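You operate a simulated robot arm through the tools that you are given. There is no shell and no other tool.

You are at the controls of a simulated robot arm. One attempt, no reset.

TASK
Swap the rack's green module for the white one and check the rack.
Fine: switch the rack off first and on again after; the old module goes on the mat, the new one in its slot. Set down upright: what you pick out.

The check looks at the end state, three seconds after you hand in, the way a careful person would. Anything else that was tipped, shoved, dropped, spilled or broken makes it a failure.

THE ROBOT
A 6-joint arm with a two-finger parallel gripper, fixed in place. Base frame: the origin is at the foot of the arm, x ahead of it, y to its left, z up. Units: m, rad, N and s.
With the tool pointing down near the work surface it reaches from about 0.16 to 0.46 m from the base axis. Its first joint turns from -1.152 to 1.152 rad. Payload 2.9 kg.
The TCP is the grasp point between the finger pads, 0.03 m short of the fingertips. In the tool frame z runs along the fingers and y along their closing line. Largest opening 0.11 m; finger width 0.02, thickness 0.01; the body of the gripper, 0.048 by 0.112 m, starts 0.055 m behind the TCP.
Orientation is told as [roll, pitch, yaw] about the base's x, y, z axes, in that order, counted from this pose: with the fingers straight down and closing along the base's y, the tool's x points along the base's -x, its y along +y and its z along -z.

THE INTERFACE
- The arm moves only by the tool send_rows. Its argument "deltas" is a list of rows, each a list of 3 entries, a list of its own where there are three numbers: the shift along the tool's x, y, z in units of 20 mm (1.0 is 20 mm), then the turn, a rotation vector about the tool's x, y, z in units of 6 degrees (1.0 is 6 degrees), then the opening in per cent of the stroke, from 0 (shut) to 100 (fully open). In form: [[[x, y, z], [ax, ay, az], gripper], ...]. A call has 1 to 20 rows; each row shifts and turns the commanded pose from where the row before left it, along the tool's axes as they then stand. A call with a number of a shift or a turn outside -1 to 1 is refused whole. A row lasts 0.2 s, in which the tool goes at most 0.05 m and 0.15 rad; a call with a longer step from one row to the next is refused whole, and so is a gripper value outside its range. Where a pose cannot be reached the arm comes as near as it can. A force on the tool above 40 N (or 10 N above the force at the start of the call, whichever is more), or a blocked arm, ends the call early, and 0.2 s more pass. Each finger travels about 0.108 m/s and halts on what it meets, pressing with about 23 N; the grip force reading is that of the motor and also rises with nothing between the fingers. The clock runs only during rows and for 0.2 s after the last one: add rows that do not move to give the fingers time. The reply holds the time, the measured pose of the TCP, the force on the tool along the base axes, the opening and the grip force, in the units named above and with some noise, with the torque about the TCP (base axes, N m) and any sound that the robot's microphone picked up.
- Cameras (640 x 400 px; columns grow to the right, rows downward): "scene" is fixed at [0.0649, 0.4259, 1.4124]; the picture's right is [-0.80, -0.60, 0.00], its down [-0.26, 0.35, -0.90] and it looks along [0.54, -0.72, -0.44] (base axes); focal length 348 px, centre (320, 200). "wrist" rides on the gripper at [0.072, 0.017, -0.103] in the tool frame; the picture's right is [-0.23, 0.97, 0.00], its down [-0.76, -0.18, -0.62] and it looks along [-0.61, -0.14, 0.78] (tool axes); focal length 222 px, centre (320, 200). There is no depth. A picture from a camera that has moved, and an enlarged one, comes with that camera's place and axes in the base frame and with its lens. The place of the scene camera against the robot may be out by one fixed shift of up to 0.025 m in any direction.
- camera(camera): a new picture of that camera. No time passes.
- inspect(camera, box): a new picture of the part [left, top, right, bottom] of that camera's present view, enlarged. No time passes.
- sign_off(): hands the job in; it is judged then, once.

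Nothing tells you positions but the pictures and the camera data. Unless the task says otherwise, let go and move clear before handing in.

The tools are called after "Request:" as a command line: name --argument value ..., lists and objects as JSON in quotes. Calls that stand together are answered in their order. send_rows: Moves the arm, as the interface text tells. Its arguments: {"type":"object","properties":{"deltas":{"type":"array"}},"required":["deltas"]} The other tools are called the same way: camera (camera) takes a picture; inspect (camera, box) takes an enlarged picture of a part of a camera's view; sign_off () hands the job in.

At the start:

```text
time_s: 0.0
eef_pos: [0.3087, -0.1877, 1.2207]
orientation: [0.001, 0.001, 0.0]
ft_force: [-0.5, 0.2, -0.1]
wrist_torque: [0.0, -0.01, -0.03]
finger_gap: 0.1099
grasp_force: 0.0
```

scene: 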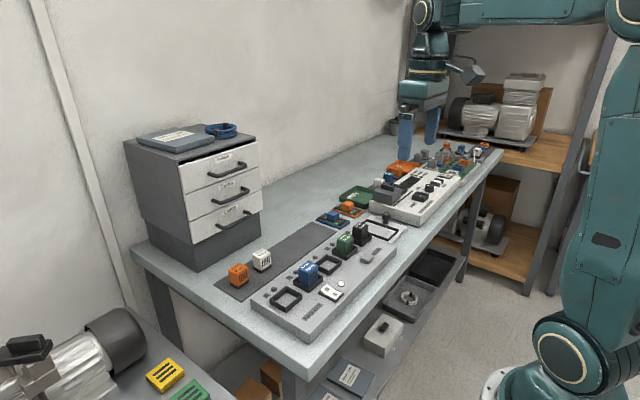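
wrist: 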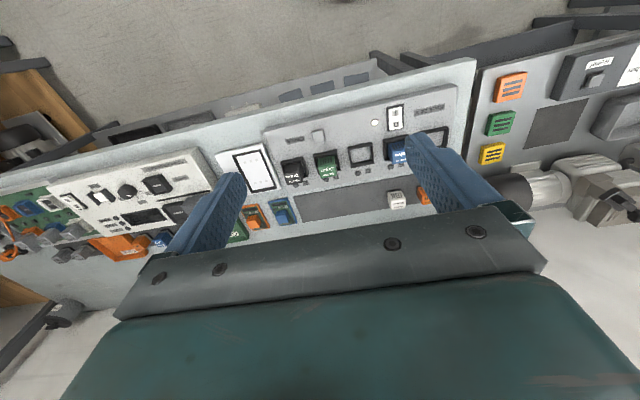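

I see a bench with a grey rack holding blue, green and black modules, a spare white and orange module on a dark strip, and a white-framed mat. I'll look closer before moving.

Request:
inspect --camera "scene" --box '[210, 200, 410, 350]'

Request:
inspect --camera "scene" --box '[300, 130, 500, 260]'

Request:
inspect --camera "wrist" --box '[200, 60, 500, 250]'

```text
2.67 times, centred on (310, 275) of scene
camera zoom: at [0.0649, 0.4259, 1.4124], right [-0.8, -0.6, 0.0], down [-0.26, 0.35, -0.9], along [0.54, -0.72, -0.44], focal length 929 px, centre (347, 0)
```

zoom: 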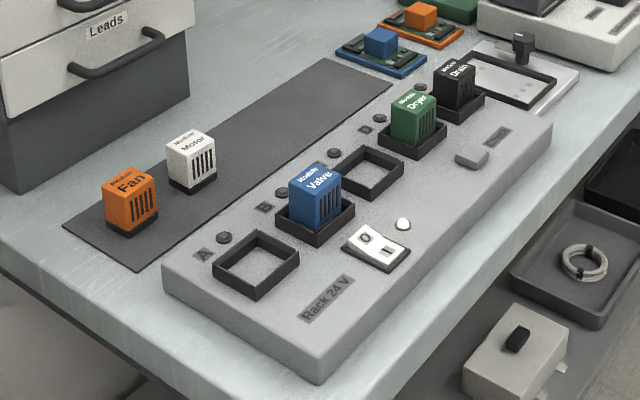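

```text
3.08 times, centred on (400, 195) of scene
camera zoom: at [0.0649, 0.4259, 1.4124], right [-0.8, -0.6, 0.0], down [-0.26, 0.35, -0.9], along [0.54, -0.72, -0.44], focal length 1072 px, centre (74, 215)
```

zoom: 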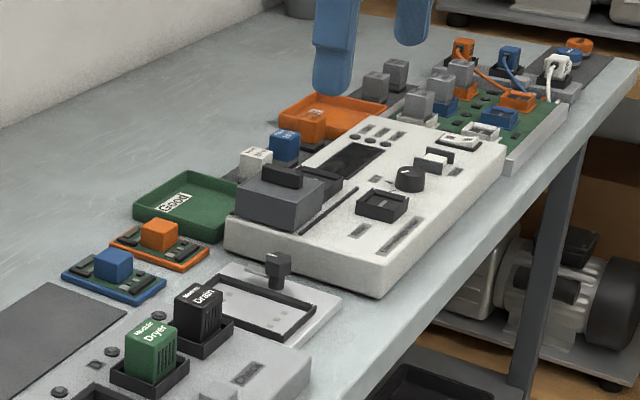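

```text
2.11 times, centred on (350, 155) of wrist
camera zoom: at [0.2369, -0.1698, 1.325], right [0.23, 0.97, 0.0], down [0.76, -0.18, 0.62], along [0.61, -0.14, -0.78], focal length 468 px, centre (257, 295)
```

zoom: 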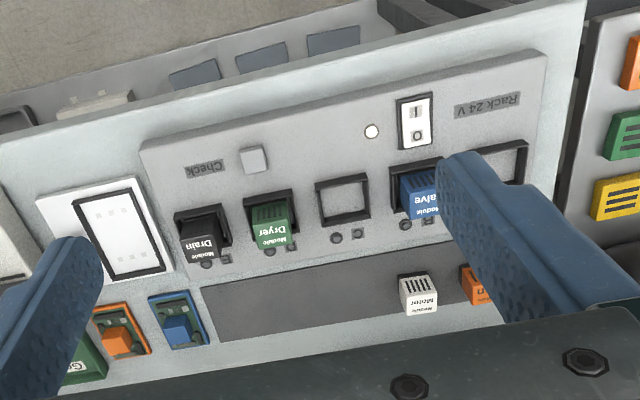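

The rack (O/I switch, Check button, slots) seems to have its top near z≈0.9, with the white module standing on the dark mat behind the rack at about x≈0.59. I'll move the arm forward and down in free air to triangulate better and test the reach.

Request:
send_rows --deltas '[[[-1, 0, 1], [0, 0, 0], 100], [[-1, 0, 1], [0, 0, 0], 100], [[-1, 0, 1], [0, 0, 0], 100], [[-1, 0, 1], [0, 0, 0], 100], [[-1, 0, 1], [0, 0, 0], 100]]'

Request:
camera --camera "wrist"

Request:
camera --camera "scene"

```text
time_s: 1.2
eef_pos: [0.4083, -0.1863, 1.1186]
orientation: [0.001, 0.002, -0.001]
ft_force: [-0.2, -0.4, -0.6]
wrist_torque: [-0.03, -0.01, 0.0]
finger_gap: 0.11
grasp_force: 0.0
```

```text
taken
camera wrist: at [0.3357, -0.1685, 1.2236], right [0.23, 0.97, 0.0], down [0.76, -0.18, 0.62], along [0.61, -0.14, -0.78], focal length 222 px, centre (320, 200)
```

wrist: 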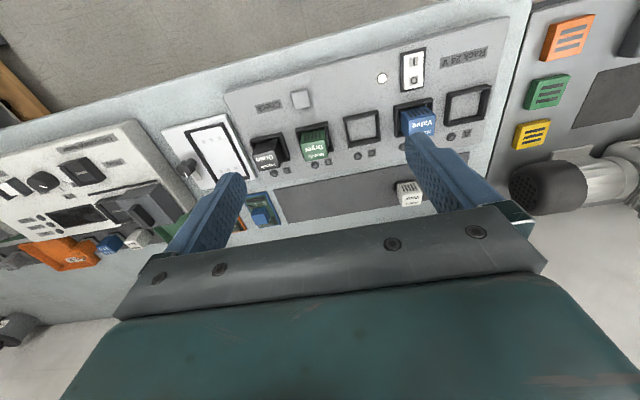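

```text
taken
```

scene: 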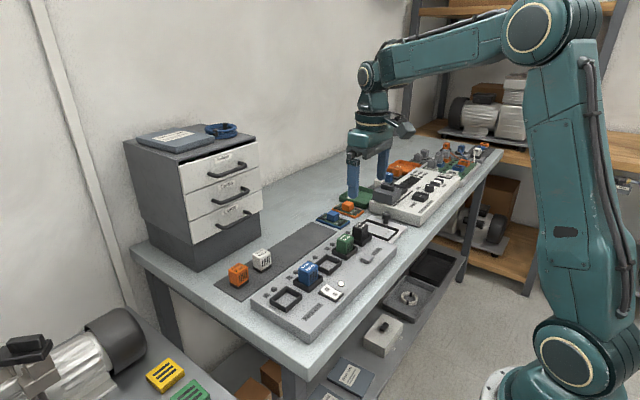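

The move went as commanded. I'll enlarge the wrist view from here to triangulate the switch, button, slots, modules and mat.

Request:
inspect --camera "wrist" --box '[220, 30, 540, 230]'

Request:
inspect --camera "wrist" --box '[240, 90, 440, 220]'

```text
2.00 times, centred on (380, 130) of wrist
camera zoom: at [0.3357, -0.1685, 1.2236], right [0.23, 0.97, 0.0], down [0.76, -0.18, 0.62], along [0.61, -0.14, -0.78], focal length 444 px, centre (200, 340)
```

zoom: 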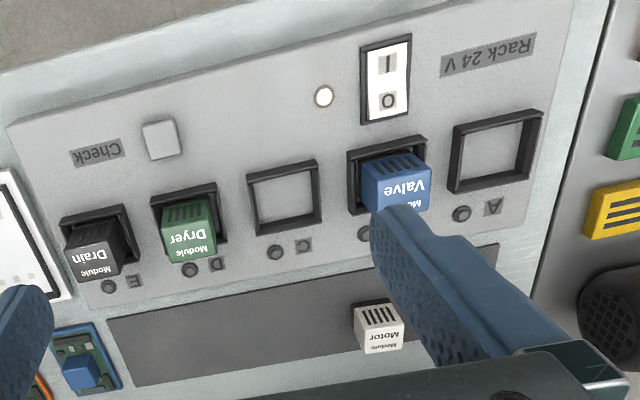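

```text
3.08 times, centred on (340, 155) of wrist
camera zoom: at [0.3357, -0.1685, 1.2236], right [0.23, 0.97, 0.0], down [0.76, -0.18, 0.62], along [0.61, -0.14, -0.78], focal length 684 px, centre (258, 338)
```

zoom: 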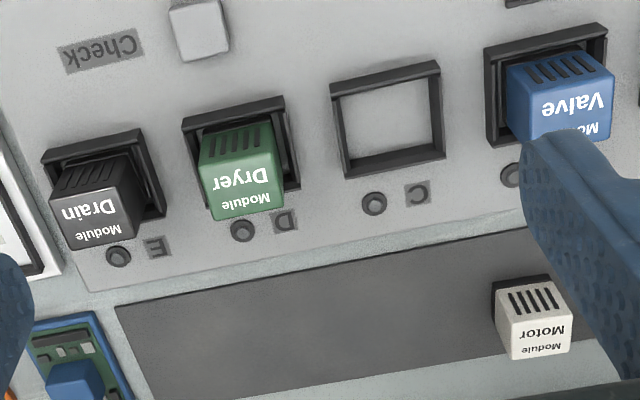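

Rack top sits near z≈0.89 and the bench near 0.85. The slots lie along x≈0.474 about 73 mm apart, and green is in slot D near y≈-0.208. I'll enlarge further to read the module shapes, the mat and the switch.

Request:
inspect --camera "scene" --box '[215, 235, 295, 295]'

Request:
inspect --camera "scene" --box '[320, 210, 400, 270]'

Request:
inspect --camera "scene" --box '[280, 250, 370, 310]'

Request:
inspect --camera "wrist" --box '[350, 40, 480, 130]'

Request:
inspect --camera "wrist" --box '[240, 120, 340, 190]'

```text
6.67 times, centred on (255, 265) of scene
camera zoom: at [0.0649, 0.4259, 1.4124], right [-0.8, -0.6, 0.0], down [-0.26, 0.35, -0.9], along [0.54, -0.72, -0.44], focal length 2322 px, centre (753, -233)
```

zoom: 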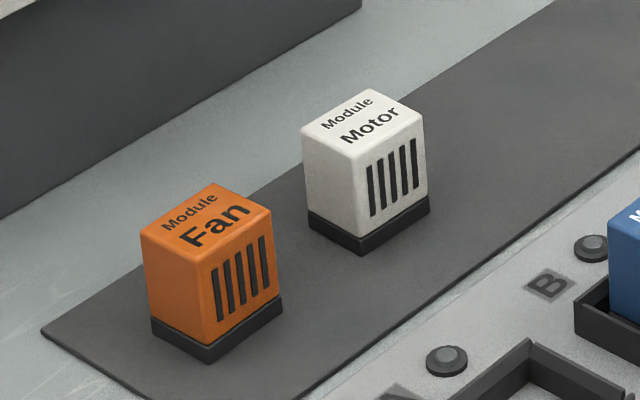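

```text
6.67 times, centred on (360, 240) of scene
camera zoom: at [0.0649, 0.4259, 1.4124], right [-0.8, -0.6, 0.0], down [-0.26, 0.35, -0.9], along [0.54, -0.72, -0.44], focal length 2322 px, centre (53, -67)
```

zoom: 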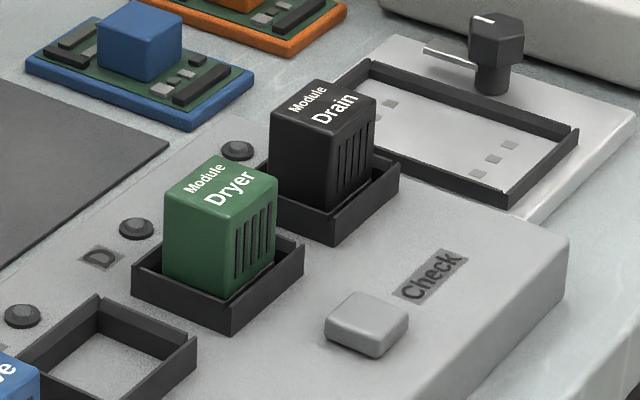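

```text
6.67 times, centred on (325, 280) of scene
camera zoom: at [0.0649, 0.4259, 1.4124], right [-0.8, -0.6, 0.0], down [-0.26, 0.35, -0.9], along [0.54, -0.72, -0.44], focal length 2322 px, centre (287, -333)
```

zoom: 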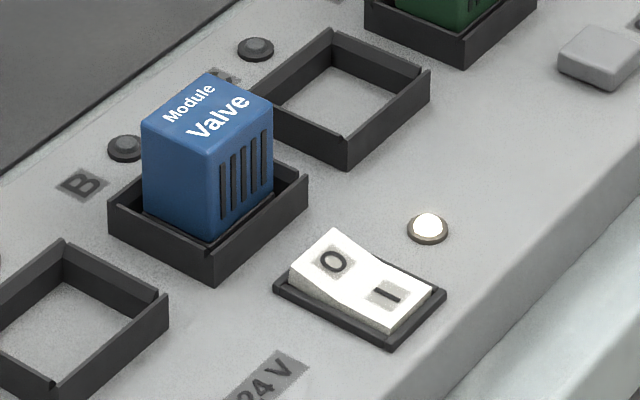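

```text
4.44 times, centred on (415, 85) of wrist
camera zoom: at [0.3357, -0.1685, 1.2236], right [0.23, 0.97, 0.0], down [0.76, -0.18, 0.62], along [0.61, -0.14, -0.78], focal length 987 px, centre (-102, 711)
```

zoom: 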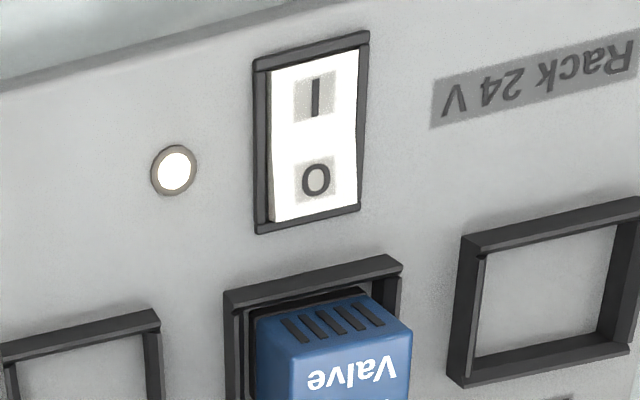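

```text
5.71 times, centred on (290, 155) of wrist
camera zoom: at [0.3357, -0.1685, 1.2236], right [0.23, 0.97, 0.0], down [0.76, -0.18, 0.62], along [0.61, -0.14, -0.78], focal length 1269 px, centre (491, 457)
```

zoom: 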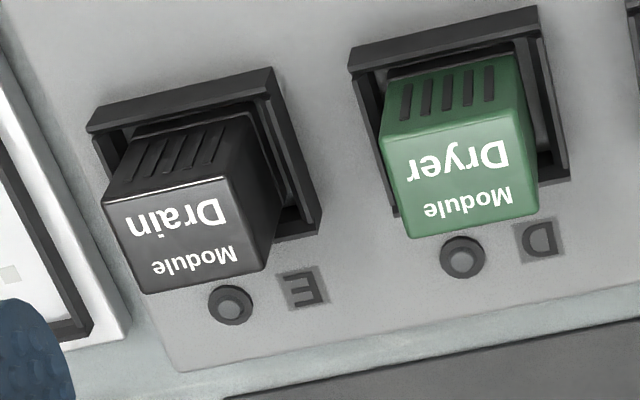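

The rocker is pressed on its I side, so the rack is on, and its O half is the far (+x) half. Before touching anything I'll test the arm's reach above the green module, staying clear of its top.

Request:
send_rows --deltas '[[[-0.66, -0.22, 1], [0, 0, 0], 55], [[-0.66, -0.22, 1], [0, 0, 0], 55], [[-0.66, -0.22, 1], [0, 0, 0], 55], [[-0.66, -0.22, 1], [0, 0, 0], 55], [[-0.66, -0.22, 1], [0, 0, 0], 55]]'

Request:
camera --camera "wrist"

Request:
camera --camera "scene"

```text
time_s: 2.4
eef_pos: [0.4763, -0.2081, 1.0205]
orientation: [0.0, 0.0, 0.001]
ft_force: [-1.0, -0.7, 0.0]
wrist_torque: [0.04, 0.0, -0.01]
finger_gap: 0.0602
grasp_force: 0.0
```

```text
taken
camera wrist: at [0.4044, -0.1907, 1.1255], right [0.23, 0.97, 0.0], down [0.76, -0.18, 0.62], along [0.61, -0.14, -0.78], focal length 222 px, centre (320, 200)
```

wrist: 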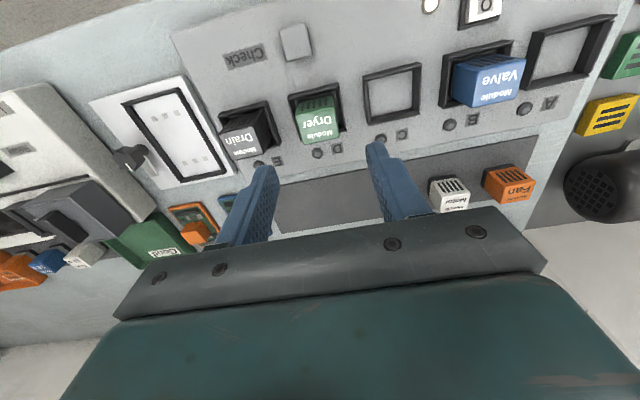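

```text
taken
```

scene: 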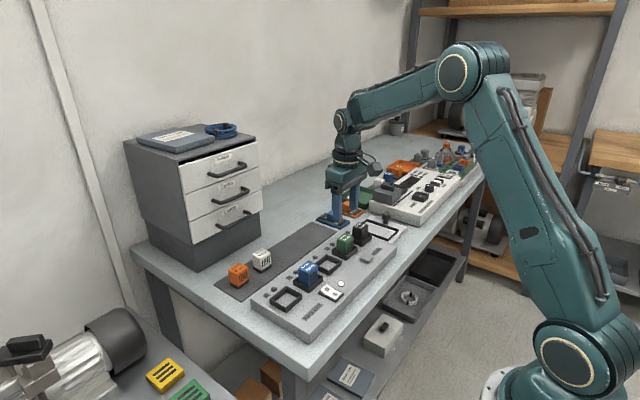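

The arm reaches above the green module with the tool straight down. I'll enlarge this view to refine the module, slot, button and mat positions.

Request:
inspect --camera "wrist" --box '[210, 60, 370, 160]'

Request:
inspect --camera "wrist" --box '[380, 130, 540, 230]'

Request:
inspect --camera "wrist" --box '[340, 0, 500, 100]'

```text
4.00 times, centred on (290, 110) of wrist
camera zoom: at [0.4044, -0.1907, 1.1255], right [0.23, 0.97, 0.0], down [0.76, -0.18, 0.62], along [0.61, -0.14, -0.78], focal length 888 px, centre (440, 560)
```

zoom: 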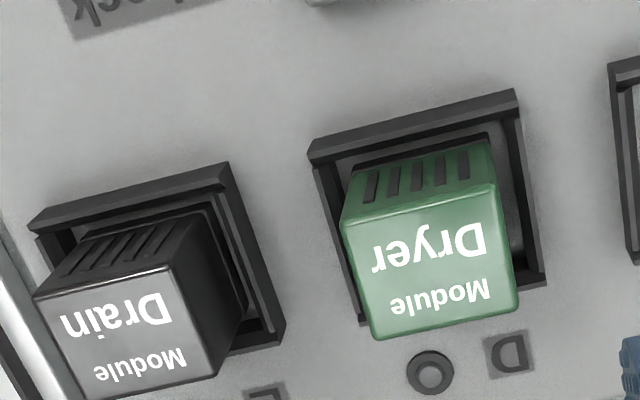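

```text
4.00 times, centred on (460, 180) of wrist
camera zoom: at [0.4044, -0.1907, 1.1255], right [0.23, 0.97, 0.0], down [0.76, -0.18, 0.62], along [0.61, -0.14, -0.78], focal length 888 px, centre (-240, 280)
```

zoom: 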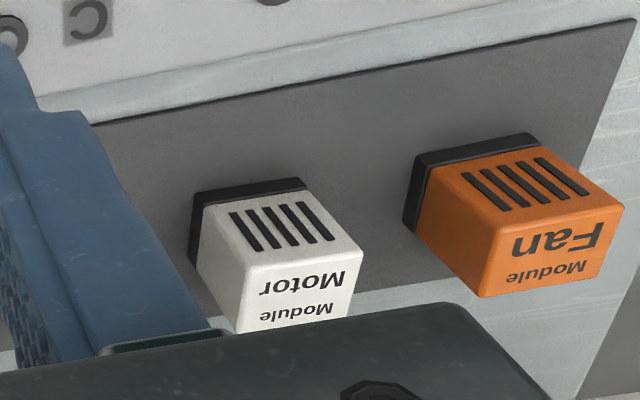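

```text
4.00 times, centred on (420, 50) of wrist
camera zoom: at [0.4044, -0.1907, 1.1255], right [0.23, 0.97, 0.0], down [0.76, -0.18, 0.62], along [0.61, -0.14, -0.78], focal length 888 px, centre (-80, 800)
```

zoom: 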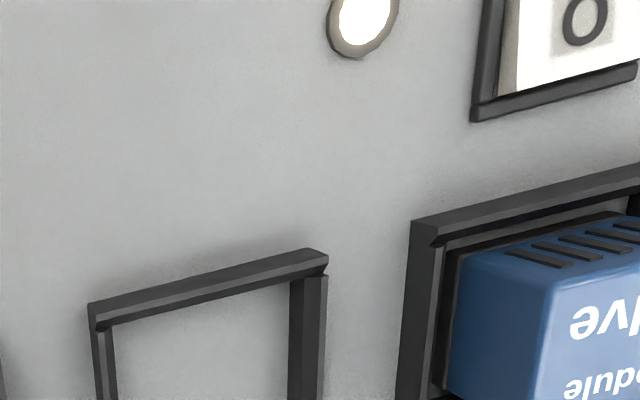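

The green module centres at about (0.471, -0.208) with its top near z≈0.94. White stands at about (0.63, -0.058), top near 0.896. Next I close the fingers and move to look at the O/I switch from close by.

Request:
send_rows --deltas '[[[0.91, 0.8, 0], [0, 0, 0], 0], [[0.91, 0.8, 0], [0, 0, 0], 0], [[0.91, 0.8, 0], [0, 0, 0], 0], [[0.91, 0.8, 0], [0, 0, 0], 0], [[0.91, 0.8, 0], [0, 0, 0], 0], [[0.91, 0.8, 0], [0, 0, 0], 0], [[0.91, 0.8, 0], [0, 0, 0], 0], [[0.91, 0.8, 0], [0, 0, 0], 0]]'

Request:
camera --camera "wrist"

Request:
inspect --camera "wrist" --box '[260, 80, 460, 205]'

```text
time_s: 4.2
eef_pos: [0.3277, -0.0823, 1.021]
orientation: [0.0, 0.0, 0.001]
ft_force: [1.1, 0.0, 1.0]
wrist_torque: [0.01, -0.04, 0.02]
finger_gap: 0.0001
grasp_force: 22.9
```

```text
taken
camera wrist: at [0.2561, -0.0648, 1.1255], right [0.23, 0.97, 0.0], down [0.76, -0.18, 0.62], along [0.61, -0.14, -0.78], focal length 222 px, centre (320, 200)
```

wrist: 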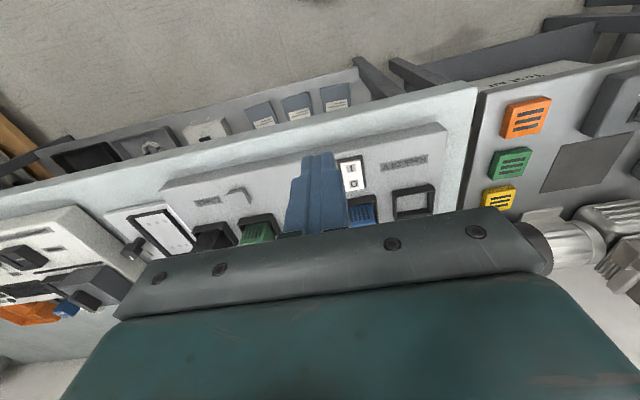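

```text
3.20 times, centred on (360, 142) of wrist
camera zoom: at [0.2561, -0.0648, 1.1255], right [0.23, 0.97, 0.0], down [0.76, -0.18, 0.62], along [0.61, -0.14, -0.78], focal length 711 px, centre (192, 384)
```

zoom: 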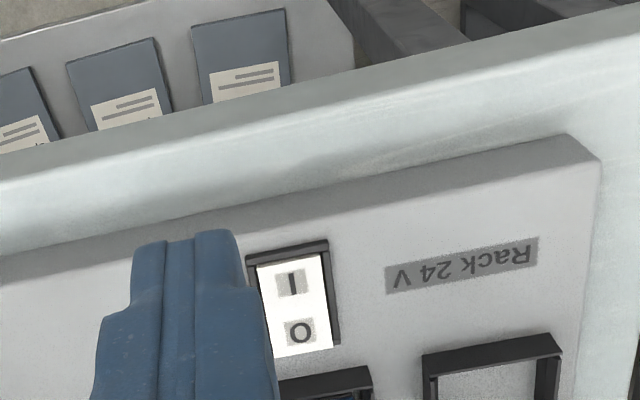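

The switch's O half is at about (0.424, -0.060), with the rack top somewhere between 0.88 and 0.895. I'll tilt the closed fingers 18° so one fingertip edge leads, and hover above the O half.

Request:
send_rows --deltas '[[[0, 0, 0], [0, -1, 0], 0], [[0, 0, 0], [0, -1, 0], 0], [[0, 0, 0], [0, -1, 0], 0], [[-0.743, 0.218, 0.83], [0, 0, 0], 0], [[-0.743, 0.218, 0.83], [0, 0, 0], 0], [[-0.743, 0.218, 0.83], [0, 0, 0], 0], [[-0.743, 0.218, 0.83], [0, 0, 0], 0], [[-0.743, 0.218, 0.83], [0, 0, 0], 0], [[0, 0, 0], [0, 0, 0], 0]]'

Request:
camera --camera "wrist"

Request:
inspect --camera "scene" --box '[260, 220, 400, 310]'

```text
time_s: 6.2
eef_pos: [0.424, -0.0607, 0.9631]
orientation: [-0.001, -0.316, 0.001]
ft_force: [-0.2, -0.9, -0.2]
wrist_torque: [0.02, 0.02, 0.01]
finger_gap: 0.0
grasp_force: 22.6
```

```text
taken
camera wrist: at [0.3244, -0.0425, 1.0402], right [0.22, 0.97, 0.07], down [0.53, -0.18, 0.83], along [0.82, -0.14, -0.56], focal length 222 px, centre (320, 200)
```

wrist: 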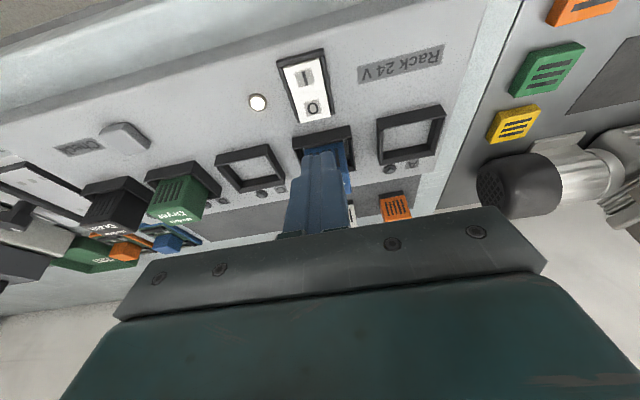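

```text
4.44 times, centred on (330, 265) of scene
camera zoom: at [0.0649, 0.4259, 1.4124], right [-0.8, -0.6, 0.0], down [-0.26, 0.35, -0.9], along [0.54, -0.72, -0.44], focal length 1548 px, centre (276, -89)
```

zoom: 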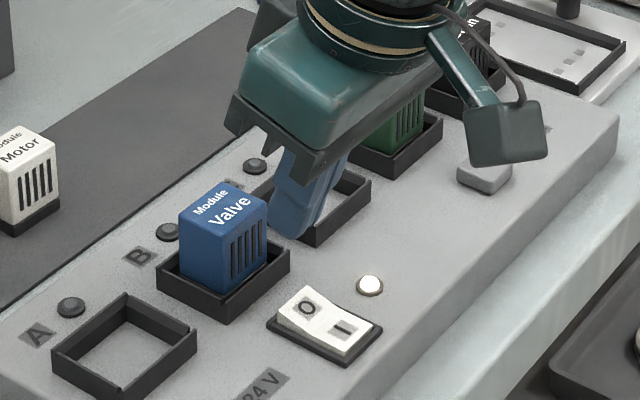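

The fingertip hovers over the O half. I'll zoom in to check how the tip lines up with the rocker before pressing.

Request:
inspect --camera "scene" --box '[305, 245, 365, 305]'

Request:
inspect --camera "wrist" --box '[230, 30, 390, 230]'

```text
6.67 times, centred on (335, 275) of scene
camera zoom: at [0.0649, 0.4259, 1.4124], right [-0.8, -0.6, 0.0], down [-0.26, 0.35, -0.9], along [0.54, -0.72, -0.44], focal length 2322 px, centre (220, -300)
```

zoom: 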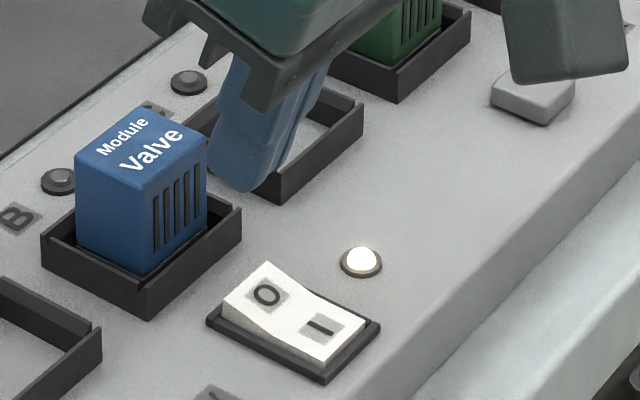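

```text
2.00 times, centred on (310, 130) of wrist
camera zoom: at [0.3244, -0.0425, 1.0402], right [0.22, 0.97, 0.07], down [0.53, -0.18, 0.83], along [0.82, -0.14, -0.56], focal length 444 px, centre (340, 340)
```

zoom: 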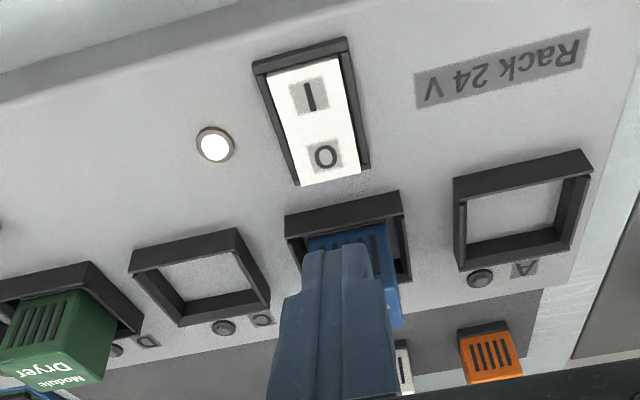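

The O half is confirmed at about (0.424, -0.060, 0.889). I descend now, slowly for the last few millimetres.

Request:
send_rows --deltas '[[[0.272, 0, 0.832], [0, 0, 0], 0], [[0.272, 0, 0.832], [0, 0, 0], 0], [[0.047, 0, 0.143], [0, 0, 0], 0], [[0.047, 0, 0.143], [0, 0, 0], 0]]'

Request:
inspect --camera "wrist" --box '[230, 30, 390, 230]'

Request:
inspect --camera "scene" --box '[305, 245, 365, 305]'

```text
time_s: 7.2
eef_pos: [0.4247, -0.0604, 0.9231]
orientation: [0.002, -0.314, 0.001]
ft_force: [-0.5, -0.6, 0.0]
wrist_torque: [0.01, 0.01, 0.01]
finger_gap: 0.0
grasp_force: 23.7
```

```text
2.00 times, centred on (310, 130) of wrist
camera zoom: at [0.3254, -0.0426, 1.0006], right [0.22, 0.97, 0.07], down [0.53, -0.18, 0.83], along [0.82, -0.14, -0.56], focal length 444 px, centre (340, 340)
```

zoom: 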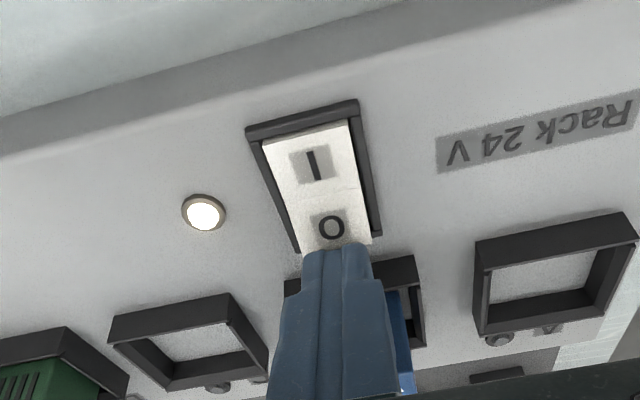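

```text
6.67 times, centred on (335, 275) of scene
camera zoom: at [0.0649, 0.4259, 1.4124], right [-0.8, -0.6, 0.0], down [-0.26, 0.35, -0.9], along [0.54, -0.72, -0.44], focal length 2322 px, centre (220, -300)
```

zoom: 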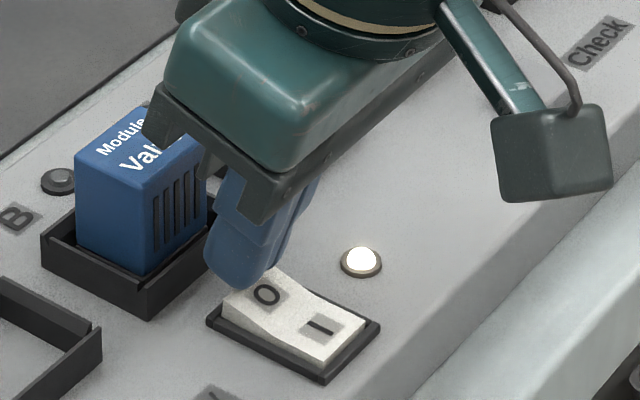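

The tip is just above the O half. I'll press down in small steps and watch the lamp and the force.

Request:
send_rows --deltas '[[[0.031, 0, 0.095], [0, 0, 0], 0], [[0.031, 0, 0.095], [0, 0, 0], 0]]'

Request:
inspect --camera "wrist" --box '[230, 30, 390, 230]'

```text
time_s: 7.8
eef_pos: [0.4248, -0.0607, 0.9203]
orientation: [-0.001, -0.315, 0.002]
ft_force: [0.4, 0.1, -0.8]
wrist_torque: [0.01, -0.01, 0.05]
finger_gap: 0.0
grasp_force: 23.3
```

```text
2.00 times, centred on (310, 130) of wrist
camera zoom: at [0.3249, -0.0424, 0.9966], right [0.22, 0.97, 0.07], down [0.53, -0.18, 0.83], along [0.82, -0.14, -0.56], focal length 444 px, centre (340, 340)
```

zoom: 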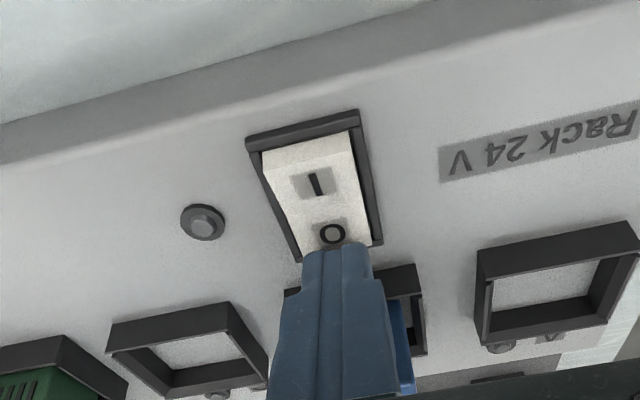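

The lamp went out and the I half has risen, so the rocker has flipped. I'll retreat and confirm it stays off.

Request:
send_rows --deltas '[[[-0.3, 0, -0.95], [0, 0, 0], 0], [[-0.3, 0, -0.95], [0, 0, 0], 0], [[-0.3, 0, -0.95], [0, 0, 0], 0], [[-0.3, 0, -0.95], [0, 0, 0], 0], [[0, 0, 0], [0, 0, 0], 0]]'

Request:
inspect --camera "wrist" --box '[200, 10, 420, 230]'

Request:
inspect --camera "scene" --box '[300, 240, 370, 310]'

```text
time_s: 9.0
eef_pos: [0.4259, -0.0586, 0.9999]
orientation: [-0.002, -0.315, 0.0]
ft_force: [-0.4, -0.3, 0.3]
wrist_torque: [0.01, -0.01, -0.02]
finger_gap: 0.0
grasp_force: 23.3
```

```text
1.82 times, centred on (310, 120) of wrist
camera zoom: at [0.3258, -0.0407, 1.0765], right [0.22, 0.97, 0.07], down [0.53, -0.18, 0.83], along [0.82, -0.14, -0.56], focal length 404 px, centre (338, 346)
```

zoom: 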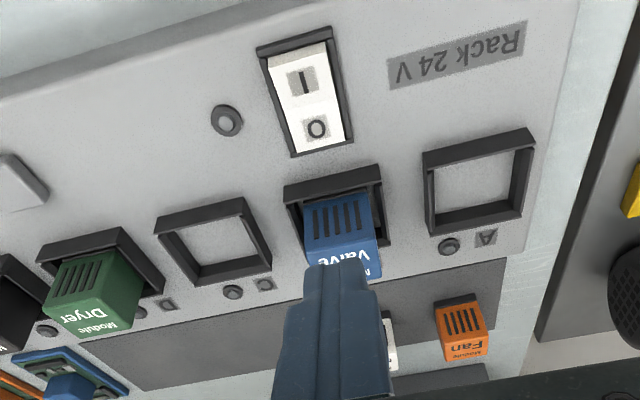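

```text
5.71 times, centred on (335, 275) of scene
camera zoom: at [0.0648, 0.4259, 1.4124], right [-0.8, -0.6, 0.0], down [-0.26, 0.35, -0.9], along [0.54, -0.72, -0.44], focal length 1990 px, centre (234, -229)
```

zoom: 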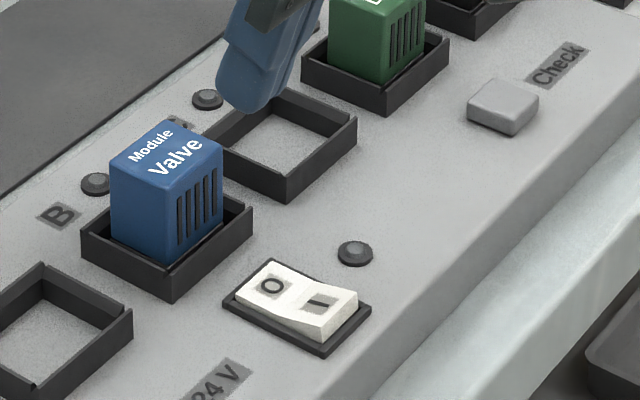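

The switch now rests on O with the lamp dark. I'll straighten the tool and move in front of the green module at a safe height for a closer measurement.

Request:
send_rows --deltas '[[[0, 0, 0], [0, 1, 0], 0], [[0, 0, 0], [0, 1, 0], 0], [[0, 0, 0], [0, 1, 0], 0], [[0.2, -0.93, -0.2], [0, 0, 0], 55], [[0.2, -0.93, -0.2], [0, 0, 0], 55], [[0.2, -0.93, -0.2], [0, 0, 0], 55], [[0.2, -0.93, -0.2], [0, 0, 0], 55], [[0.2, -0.93, -0.2], [0, 0, 0], 55], [[0.2, -0.93, -0.2], [0, 0, 0], 55], [[0.2, -0.93, -0.2], [0, 0, 0], 55], [[0.2, -0.93, -0.2], [0, 0, 0], 55], [[0, 0, 0], [0, 0, 0], 55]]'

Request:
camera --camera "wrist"

Request:
inspect --camera "wrist" --box '[230, 60, 390, 160]'

Request:
inspect --camera "scene" --box '[320, 210, 400, 270]'

```text
time_s: 11.6
eef_pos: [0.394, -0.2089, 1.0322]
orientation: [-0.001, 0.002, 0.001]
ft_force: [-0.6, -0.4, -0.7]
wrist_torque: [0.0, 0.01, -0.02]
finger_gap: 0.0604
grasp_force: 0.0
```

```text
taken
camera wrist: at [0.3217, -0.191, 1.1369], right [0.23, 0.97, 0.0], down [0.76, -0.18, 0.62], along [0.61, -0.14, -0.78], focal length 222 px, centre (320, 200)
```

wrist: 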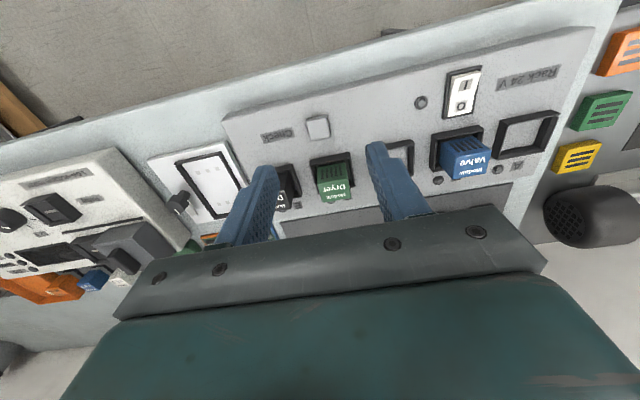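

```text
4.00 times, centred on (310, 110) of wrist
camera zoom: at [0.3217, -0.191, 1.1369], right [0.23, 0.97, 0.0], down [0.76, -0.18, 0.62], along [0.61, -0.14, -0.78], focal length 888 px, centre (360, 560)
```

zoom: 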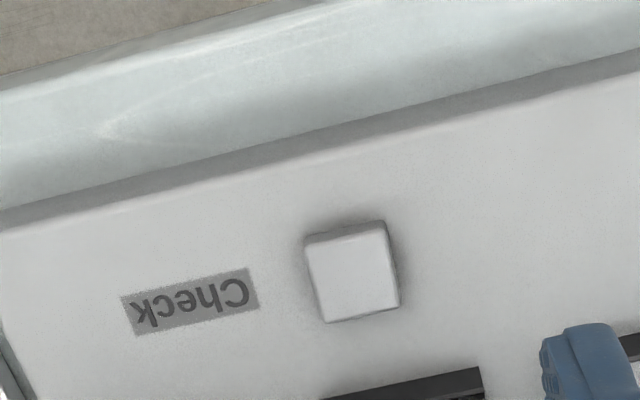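

```text
6.67 times, centred on (360, 240) of scene
camera zoom: at [0.0649, 0.4259, 1.4124], right [-0.8, -0.6, 0.0], down [-0.26, 0.35, -0.9], along [0.54, -0.72, -0.44], focal length 2322 px, centre (53, -67)
```

zoom: 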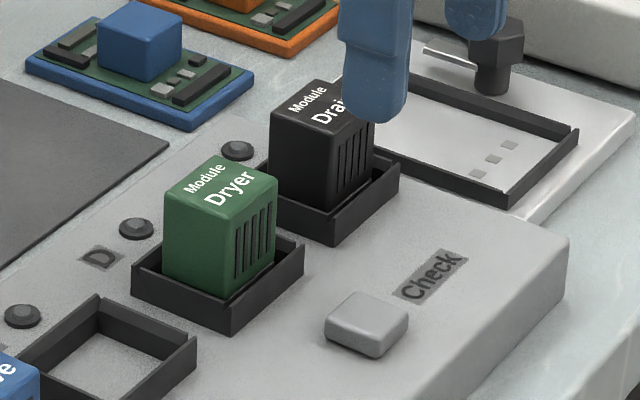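

I'll enlarge the green module in this view.

Request:
inspect --camera "wrist" --box '[260, 130, 400, 217]'

```text
4.57 times, centred on (330, 174) of wrist
camera zoom: at [0.3217, -0.191, 1.1369], right [0.23, 0.97, 0.0], down [0.76, -0.18, 0.62], along [0.61, -0.14, -0.78], focal length 1015 px, centre (274, 321)
```

zoom: 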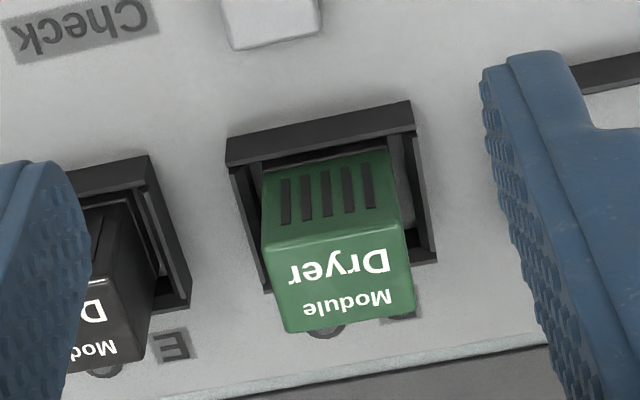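

Green's top is at z≈0.927, centred near (0.477, -0.2095), and the slot frame top is near 0.892. I'll move above it and check alignment before descending.

Request:
send_rows --deltas '[[[-0.83, 0, 0.3], [0, 0, 0], 55], [[-0.83, 0, 0.3], [0, 0, 0], 55], [[-0.83, 0, 0.3], [0, 0, 0], 55], [[-0.83, 0, 0.3], [0, 0, 0], 55], [[-0.83, -0.03, 0.3], [0, 0, 0], 55], [[0, 0, 0], [0, 0, 0], 55]]'

Request:
inspect --camera "wrist" --box '[200, 60, 440, 210]'

Request:
inspect --camera "scene" --box '[300, 190, 400, 270]'

```text
time_s: 13.0
eef_pos: [0.4739, -0.2092, 1.0027]
orientation: [0.0, 0.0, 0.0]
ft_force: [-0.2, -0.2, 0.2]
wrist_torque: [-0.03, 0.0, 0.03]
finger_gap: 0.0603
grasp_force: 0.0
```

```text
2.67 times, centred on (320, 135) of wrist
camera zoom: at [0.4027, -0.191, 1.1067], right [0.23, 0.97, 0.0], down [0.76, -0.18, 0.62], along [0.61, -0.14, -0.78], focal length 592 px, centre (320, 373)
```

zoom: 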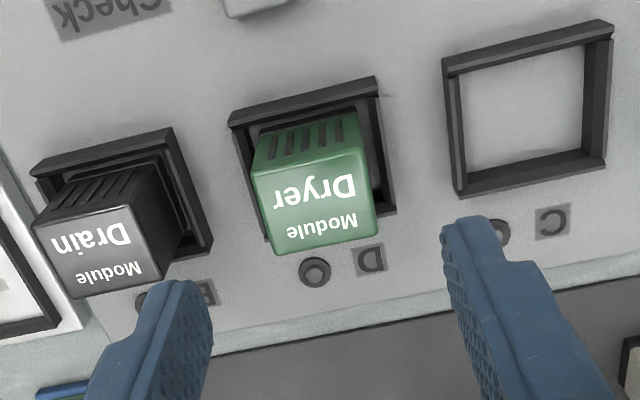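

```text
5.00 times, centred on (350, 230) of scene
camera zoom: at [0.0649, 0.4259, 1.4124], right [-0.8, -0.6, 0.0], down [-0.26, 0.35, -0.9], along [0.54, -0.72, -0.44], focal length 1741 px, centre (170, 50)
```

zoom: 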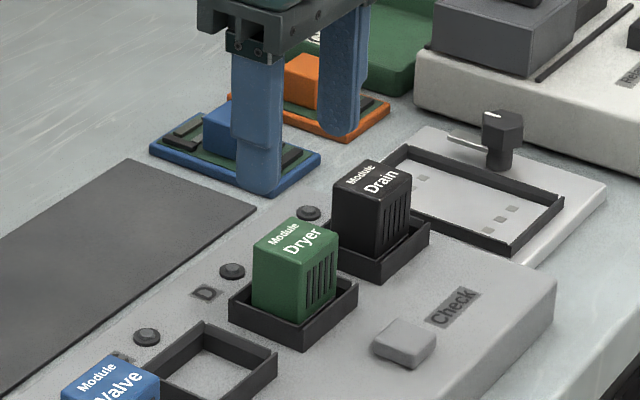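

Aligned in y and about 3 mm short in x. I descend over the green module with the fingers straddling it.

Request:
send_rows --deltas '[[[-0.15, -0.01, 1], [0, 0, 0], 55], [[0, 0, 1], [0, 0, 0], 55], [[0, 0, 1], [0, 0, 0], 55], [[0, 0, 0.4], [0, 0, 0], 55], [[0, 0, 0.4], [0, 0, 0], 55], [[0, 0, 0], [0, 0, 0], 55]]'

Request:
inspect --camera "scene" --box '[300, 190, 400, 270]'

Request:
inspect --camera "wrist" --box '[160, 20, 480, 220]'

```text
time_s: 14.4
eef_pos: [0.4776, -0.2076, 0.924]
orientation: [-0.001, 0.001, 0.0]
ft_force: [0.5, -0.2, -0.2]
wrist_torque: [-0.01, -0.01, -0.02]
finger_gap: 0.0603
grasp_force: 0.0
```

```text
5.00 times, centred on (350, 230) of scene
camera zoom: at [0.0649, 0.4259, 1.4124], right [-0.8, -0.6, 0.0], down [-0.26, 0.35, -0.9], along [0.54, -0.72, -0.44], focal length 1741 px, centre (170, 50)
```

zoom: 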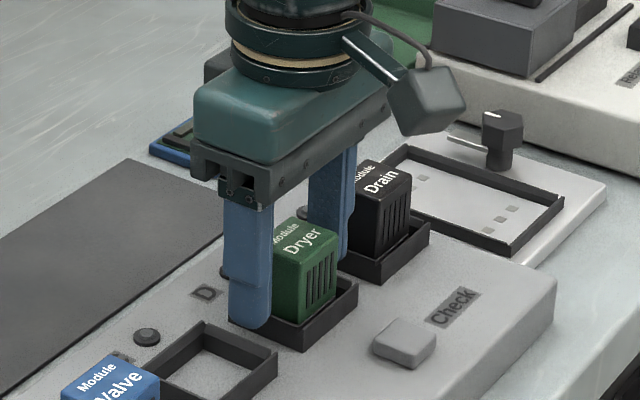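

```text
2.00 times, centred on (320, 120) of wrist
camera zoom: at [0.4061, -0.1913, 1.0281], right [0.23, 0.97, 0.0], down [0.76, -0.18, 0.62], along [0.61, -0.14, -0.78], focal length 444 px, centre (320, 360)
```

zoom: 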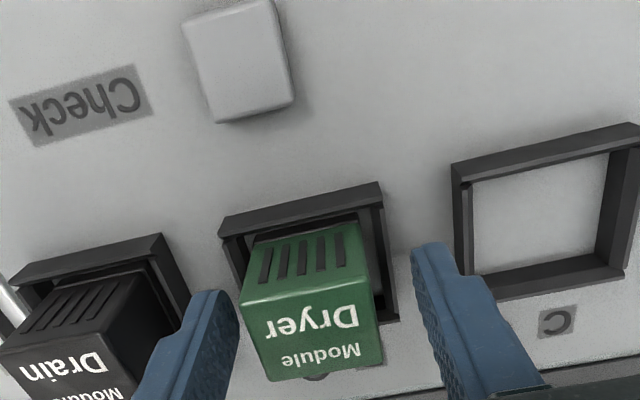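

The fingers straddle the green module with no contact. I close on it now.

Request:
send_rows --deltas '[[[0, 0, 0], [0, 0, 0], 30], [[0, 0, 0], [0, 0, 0], 0], [[0, 0, 0], [0, 0, 0], 0], [[0, 0, 0], [0, 0, 0], 0]]'

Request:
inspect --camera "wrist" --box '[160, 20, 480, 220]'

```text
time_s: 15.4
eef_pos: [0.4773, -0.2105, 0.9249]
orientation: [-0.002, 0.002, -0.004]
ft_force: [2.6, -11.7, -6.5]
wrist_torque: [-0.8, -0.34, 0.04]
finger_gap: 0.0519
grasp_force: 45.0
```

```text
2.00 times, centred on (320, 120) of wrist
camera zoom: at [0.4061, -0.1921, 1.0281], right [0.23, 0.97, 0.0], down [0.76, -0.18, 0.62], along [0.61, -0.14, -0.78], focal length 444 px, centre (320, 360)
```

zoom: 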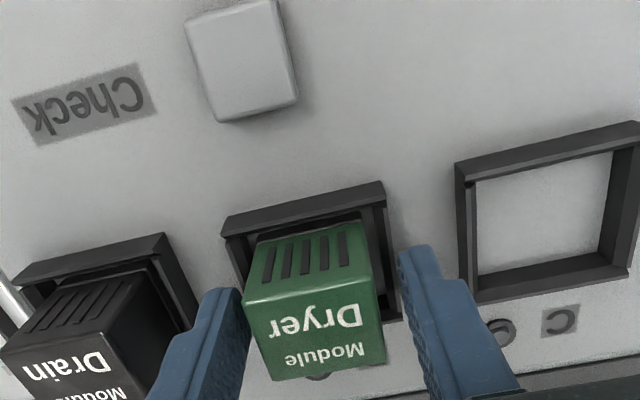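

The fingers stopped at 52 mm, which is the slot frame rather than the module, so the tips are slightly too low. I'll open, rise 8 mm and try again.

Request:
send_rows --deltas '[[[0, 0, 0], [0, 0, 0], 58], [[0, 0, 0], [0, 0, 0], 58], [[0, 0, -0.4], [0, 0, 0], 58], [[0, 0, 0], [0, 0, 0], 58]]'

Request:
inspect --camera "scene" --box '[320, 205, 390, 265]'

Request:
inspect --camera "wrist" --box '[160, 20, 480, 220]'

```text
time_s: 16.4
eef_pos: [0.4777, -0.2086, 0.9321]
orientation: [0.001, 0.0, -0.001]
ft_force: [0.6, -0.9, -0.1]
wrist_torque: [0.01, -0.02, 0.0]
finger_gap: 0.0637
grasp_force: 0.0
```

```text
6.67 times, centred on (355, 235) of scene
camera zoom: at [0.0648, 0.4259, 1.4124], right [-0.8, -0.6, 0.0], down [-0.26, 0.35, -0.9], along [0.54, -0.72, -0.44], focal length 2322 px, centre (87, -33)
```

zoom: 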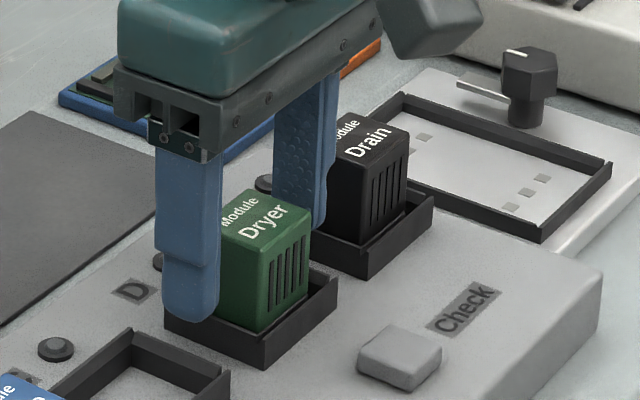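

```text
2.00 times, centred on (320, 120) of wrist
camera zoom: at [0.4059, -0.1909, 1.0367], right [0.23, 0.97, 0.0], down [0.76, -0.18, 0.62], along [0.61, -0.14, -0.78], focal length 444 px, centre (320, 360)
```

zoom: 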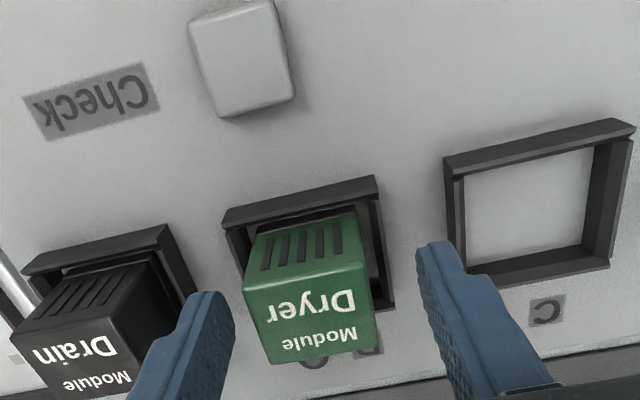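

The tips now clear the frame top (≈0.895) by about 7 mm. I close again.

Request:
send_rows --deltas '[[[0, 0, 0], [0, 0, 0], 40], [[0, 0, 0], [0, 0, 0], 0], [[0, 0, 0], [0, 0, 0], 0], [[0, 0, 0], [0, 0, 0], 0]]'

Request:
inspect --camera "wrist" --box '[160, 20, 480, 220]'

Request:
inspect --camera "scene" --box '[320, 205, 390, 265]'

```text
time_s: 17.4
eef_pos: [0.4769, -0.2078, 0.9318]
orientation: [-0.001, 0.0, -0.002]
ft_force: [0.0, -0.1, -0.6]
wrist_torque: [0.05, -0.02, -0.01]
finger_gap: 0.0352
grasp_force: 23.1
```

```text
2.00 times, centred on (320, 120) of wrist
camera zoom: at [0.406, -0.191, 1.0368], right [0.23, 0.97, 0.0], down [0.76, -0.18, 0.62], along [0.61, -0.14, -0.78], focal length 444 px, centre (320, 360)
```

zoom: 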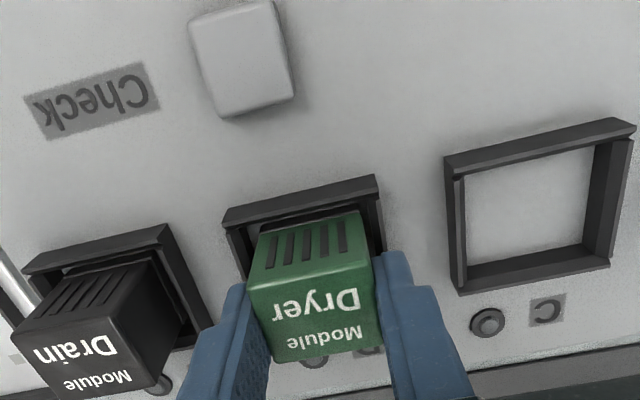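

```text
6.67 times, centred on (355, 235) of scene
camera zoom: at [0.0648, 0.4259, 1.4124], right [-0.8, -0.6, 0.0], down [-0.26, 0.35, -0.9], along [0.54, -0.72, -0.44], focal length 2322 px, centre (87, -33)
```

zoom: 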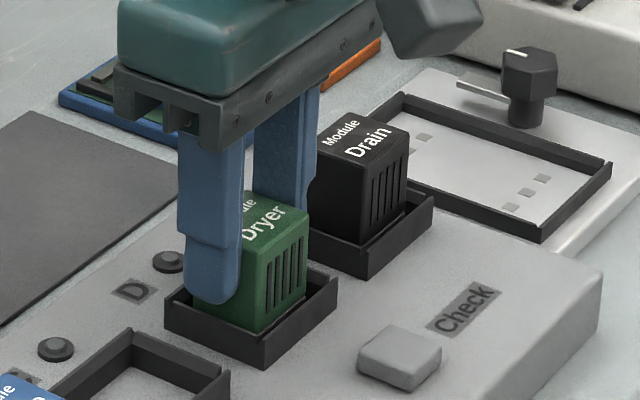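

The grip is on the module at 35 mm. I lift it straight up.

Request:
send_rows --deltas '[[[0, 0, -0.25], [0, 0, 0], 0], [[0, 0, -0.25], [0, 0, 0], 0], [[0, 0, -0.5], [0, 0, 0], 0], [[0, 0, -0.8], [0, 0, 0], 0], [[0, 0, -0.8], [0, 0, 0], 0], [[0, 0, -0.8], [0, 0, 0], 0], [[0, 0, -0.8], [0, 0, 0], 0], [[0, 0, -0.8], [0, 0, 0], 0], [[0, 0, 0], [0, 0, 0], 0]]'

Request:
camera --camera "wrist"

Request:
camera --camera "scene"

```text
time_s: 19.4
eef_pos: [0.4789, -0.2079, 1.0328]
orientation: [-0.002, -0.002, 0.001]
ft_force: [0.4, -0.1, -0.2]
wrist_torque: [0.03, -0.03, -0.02]
finger_gap: 0.0352
grasp_force: 22.8
```

```text
taken
camera wrist: at [0.4075, -0.1901, 1.1374], right [0.23, 0.97, 0.0], down [0.76, -0.18, 0.62], along [0.61, -0.14, -0.78], focal length 222 px, centre (320, 200)
```

wrist: 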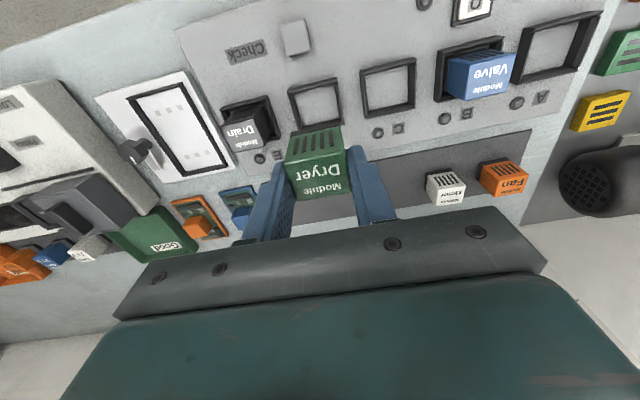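

```text
taken
```

scene: 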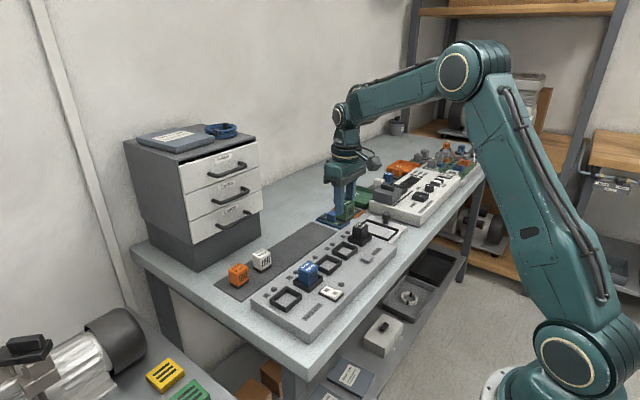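

The green module is out of the slot. The mat spans about x 0.578–0.683 and y -0.326–0.057, so I'll carry the module to its free middle near (0.631, -0.19), staying high to see whether the arm reaches.

Request:
send_rows --deltas '[[[-0.95, 0.11, 0], [0, 0, 0], 0], [[-0.95, 0.11, 0], [0, 0, 0], 0], [[-0.95, 0.11, 0], [0, 0, 0], 0], [[-0.95, 0.11, 0], [0, 0, 0], 0], [[-0.95, 0.11, 0], [0, 0, 0], 0], [[-0.95, 0.11, 0], [0, 0, 0], 0], [[-0.95, 0.11, 0], [0, 0, 0], 0], [[-0.95, 0.11, 0], [0, 0, 0], 0], [[0, 0, 0], [0, 0, 0], 0]]'

Request:
camera --camera "wrist"

Request:
inspect --camera "scene" --box '[220, 160, 400, 280]'

```text
time_s: 21.4
eef_pos: [0.6325, -0.1927, 1.0299]
orientation: [0.0, 0.001, 0.0]
ft_force: [0.0, 0.1, -0.4]
wrist_torque: [0.03, 0.0, -0.01]
finger_gap: 0.0351
grasp_force: 22.8
```

```text
taken
camera wrist: at [0.5606, -0.1744, 1.1344], right [0.23, 0.97, 0.0], down [0.76, -0.18, 0.62], along [0.61, -0.14, -0.78], focal length 222 px, centre (320, 200)
```

wrist: 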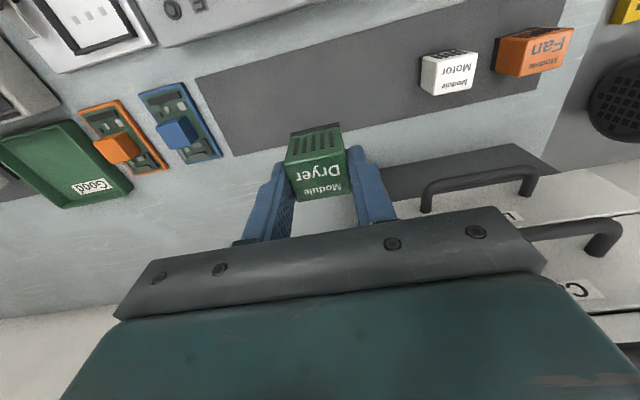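

```text
3.33 times, centred on (310, 220) of scene
camera zoom: at [0.0648, 0.4259, 1.4124], right [-0.8, -0.6, 0.0], down [-0.26, 0.35, -0.9], along [0.54, -0.72, -0.44], focal length 1161 px, centre (353, 133)
```

zoom: 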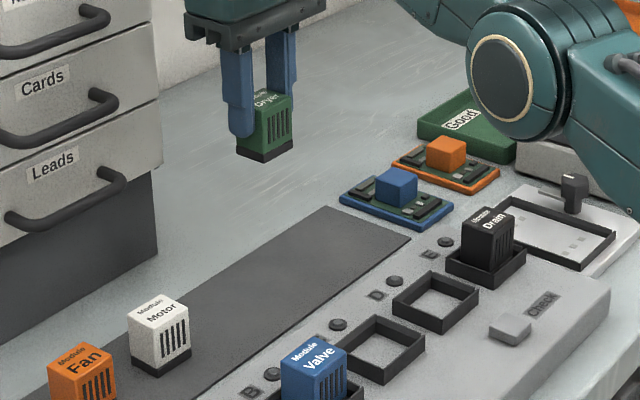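

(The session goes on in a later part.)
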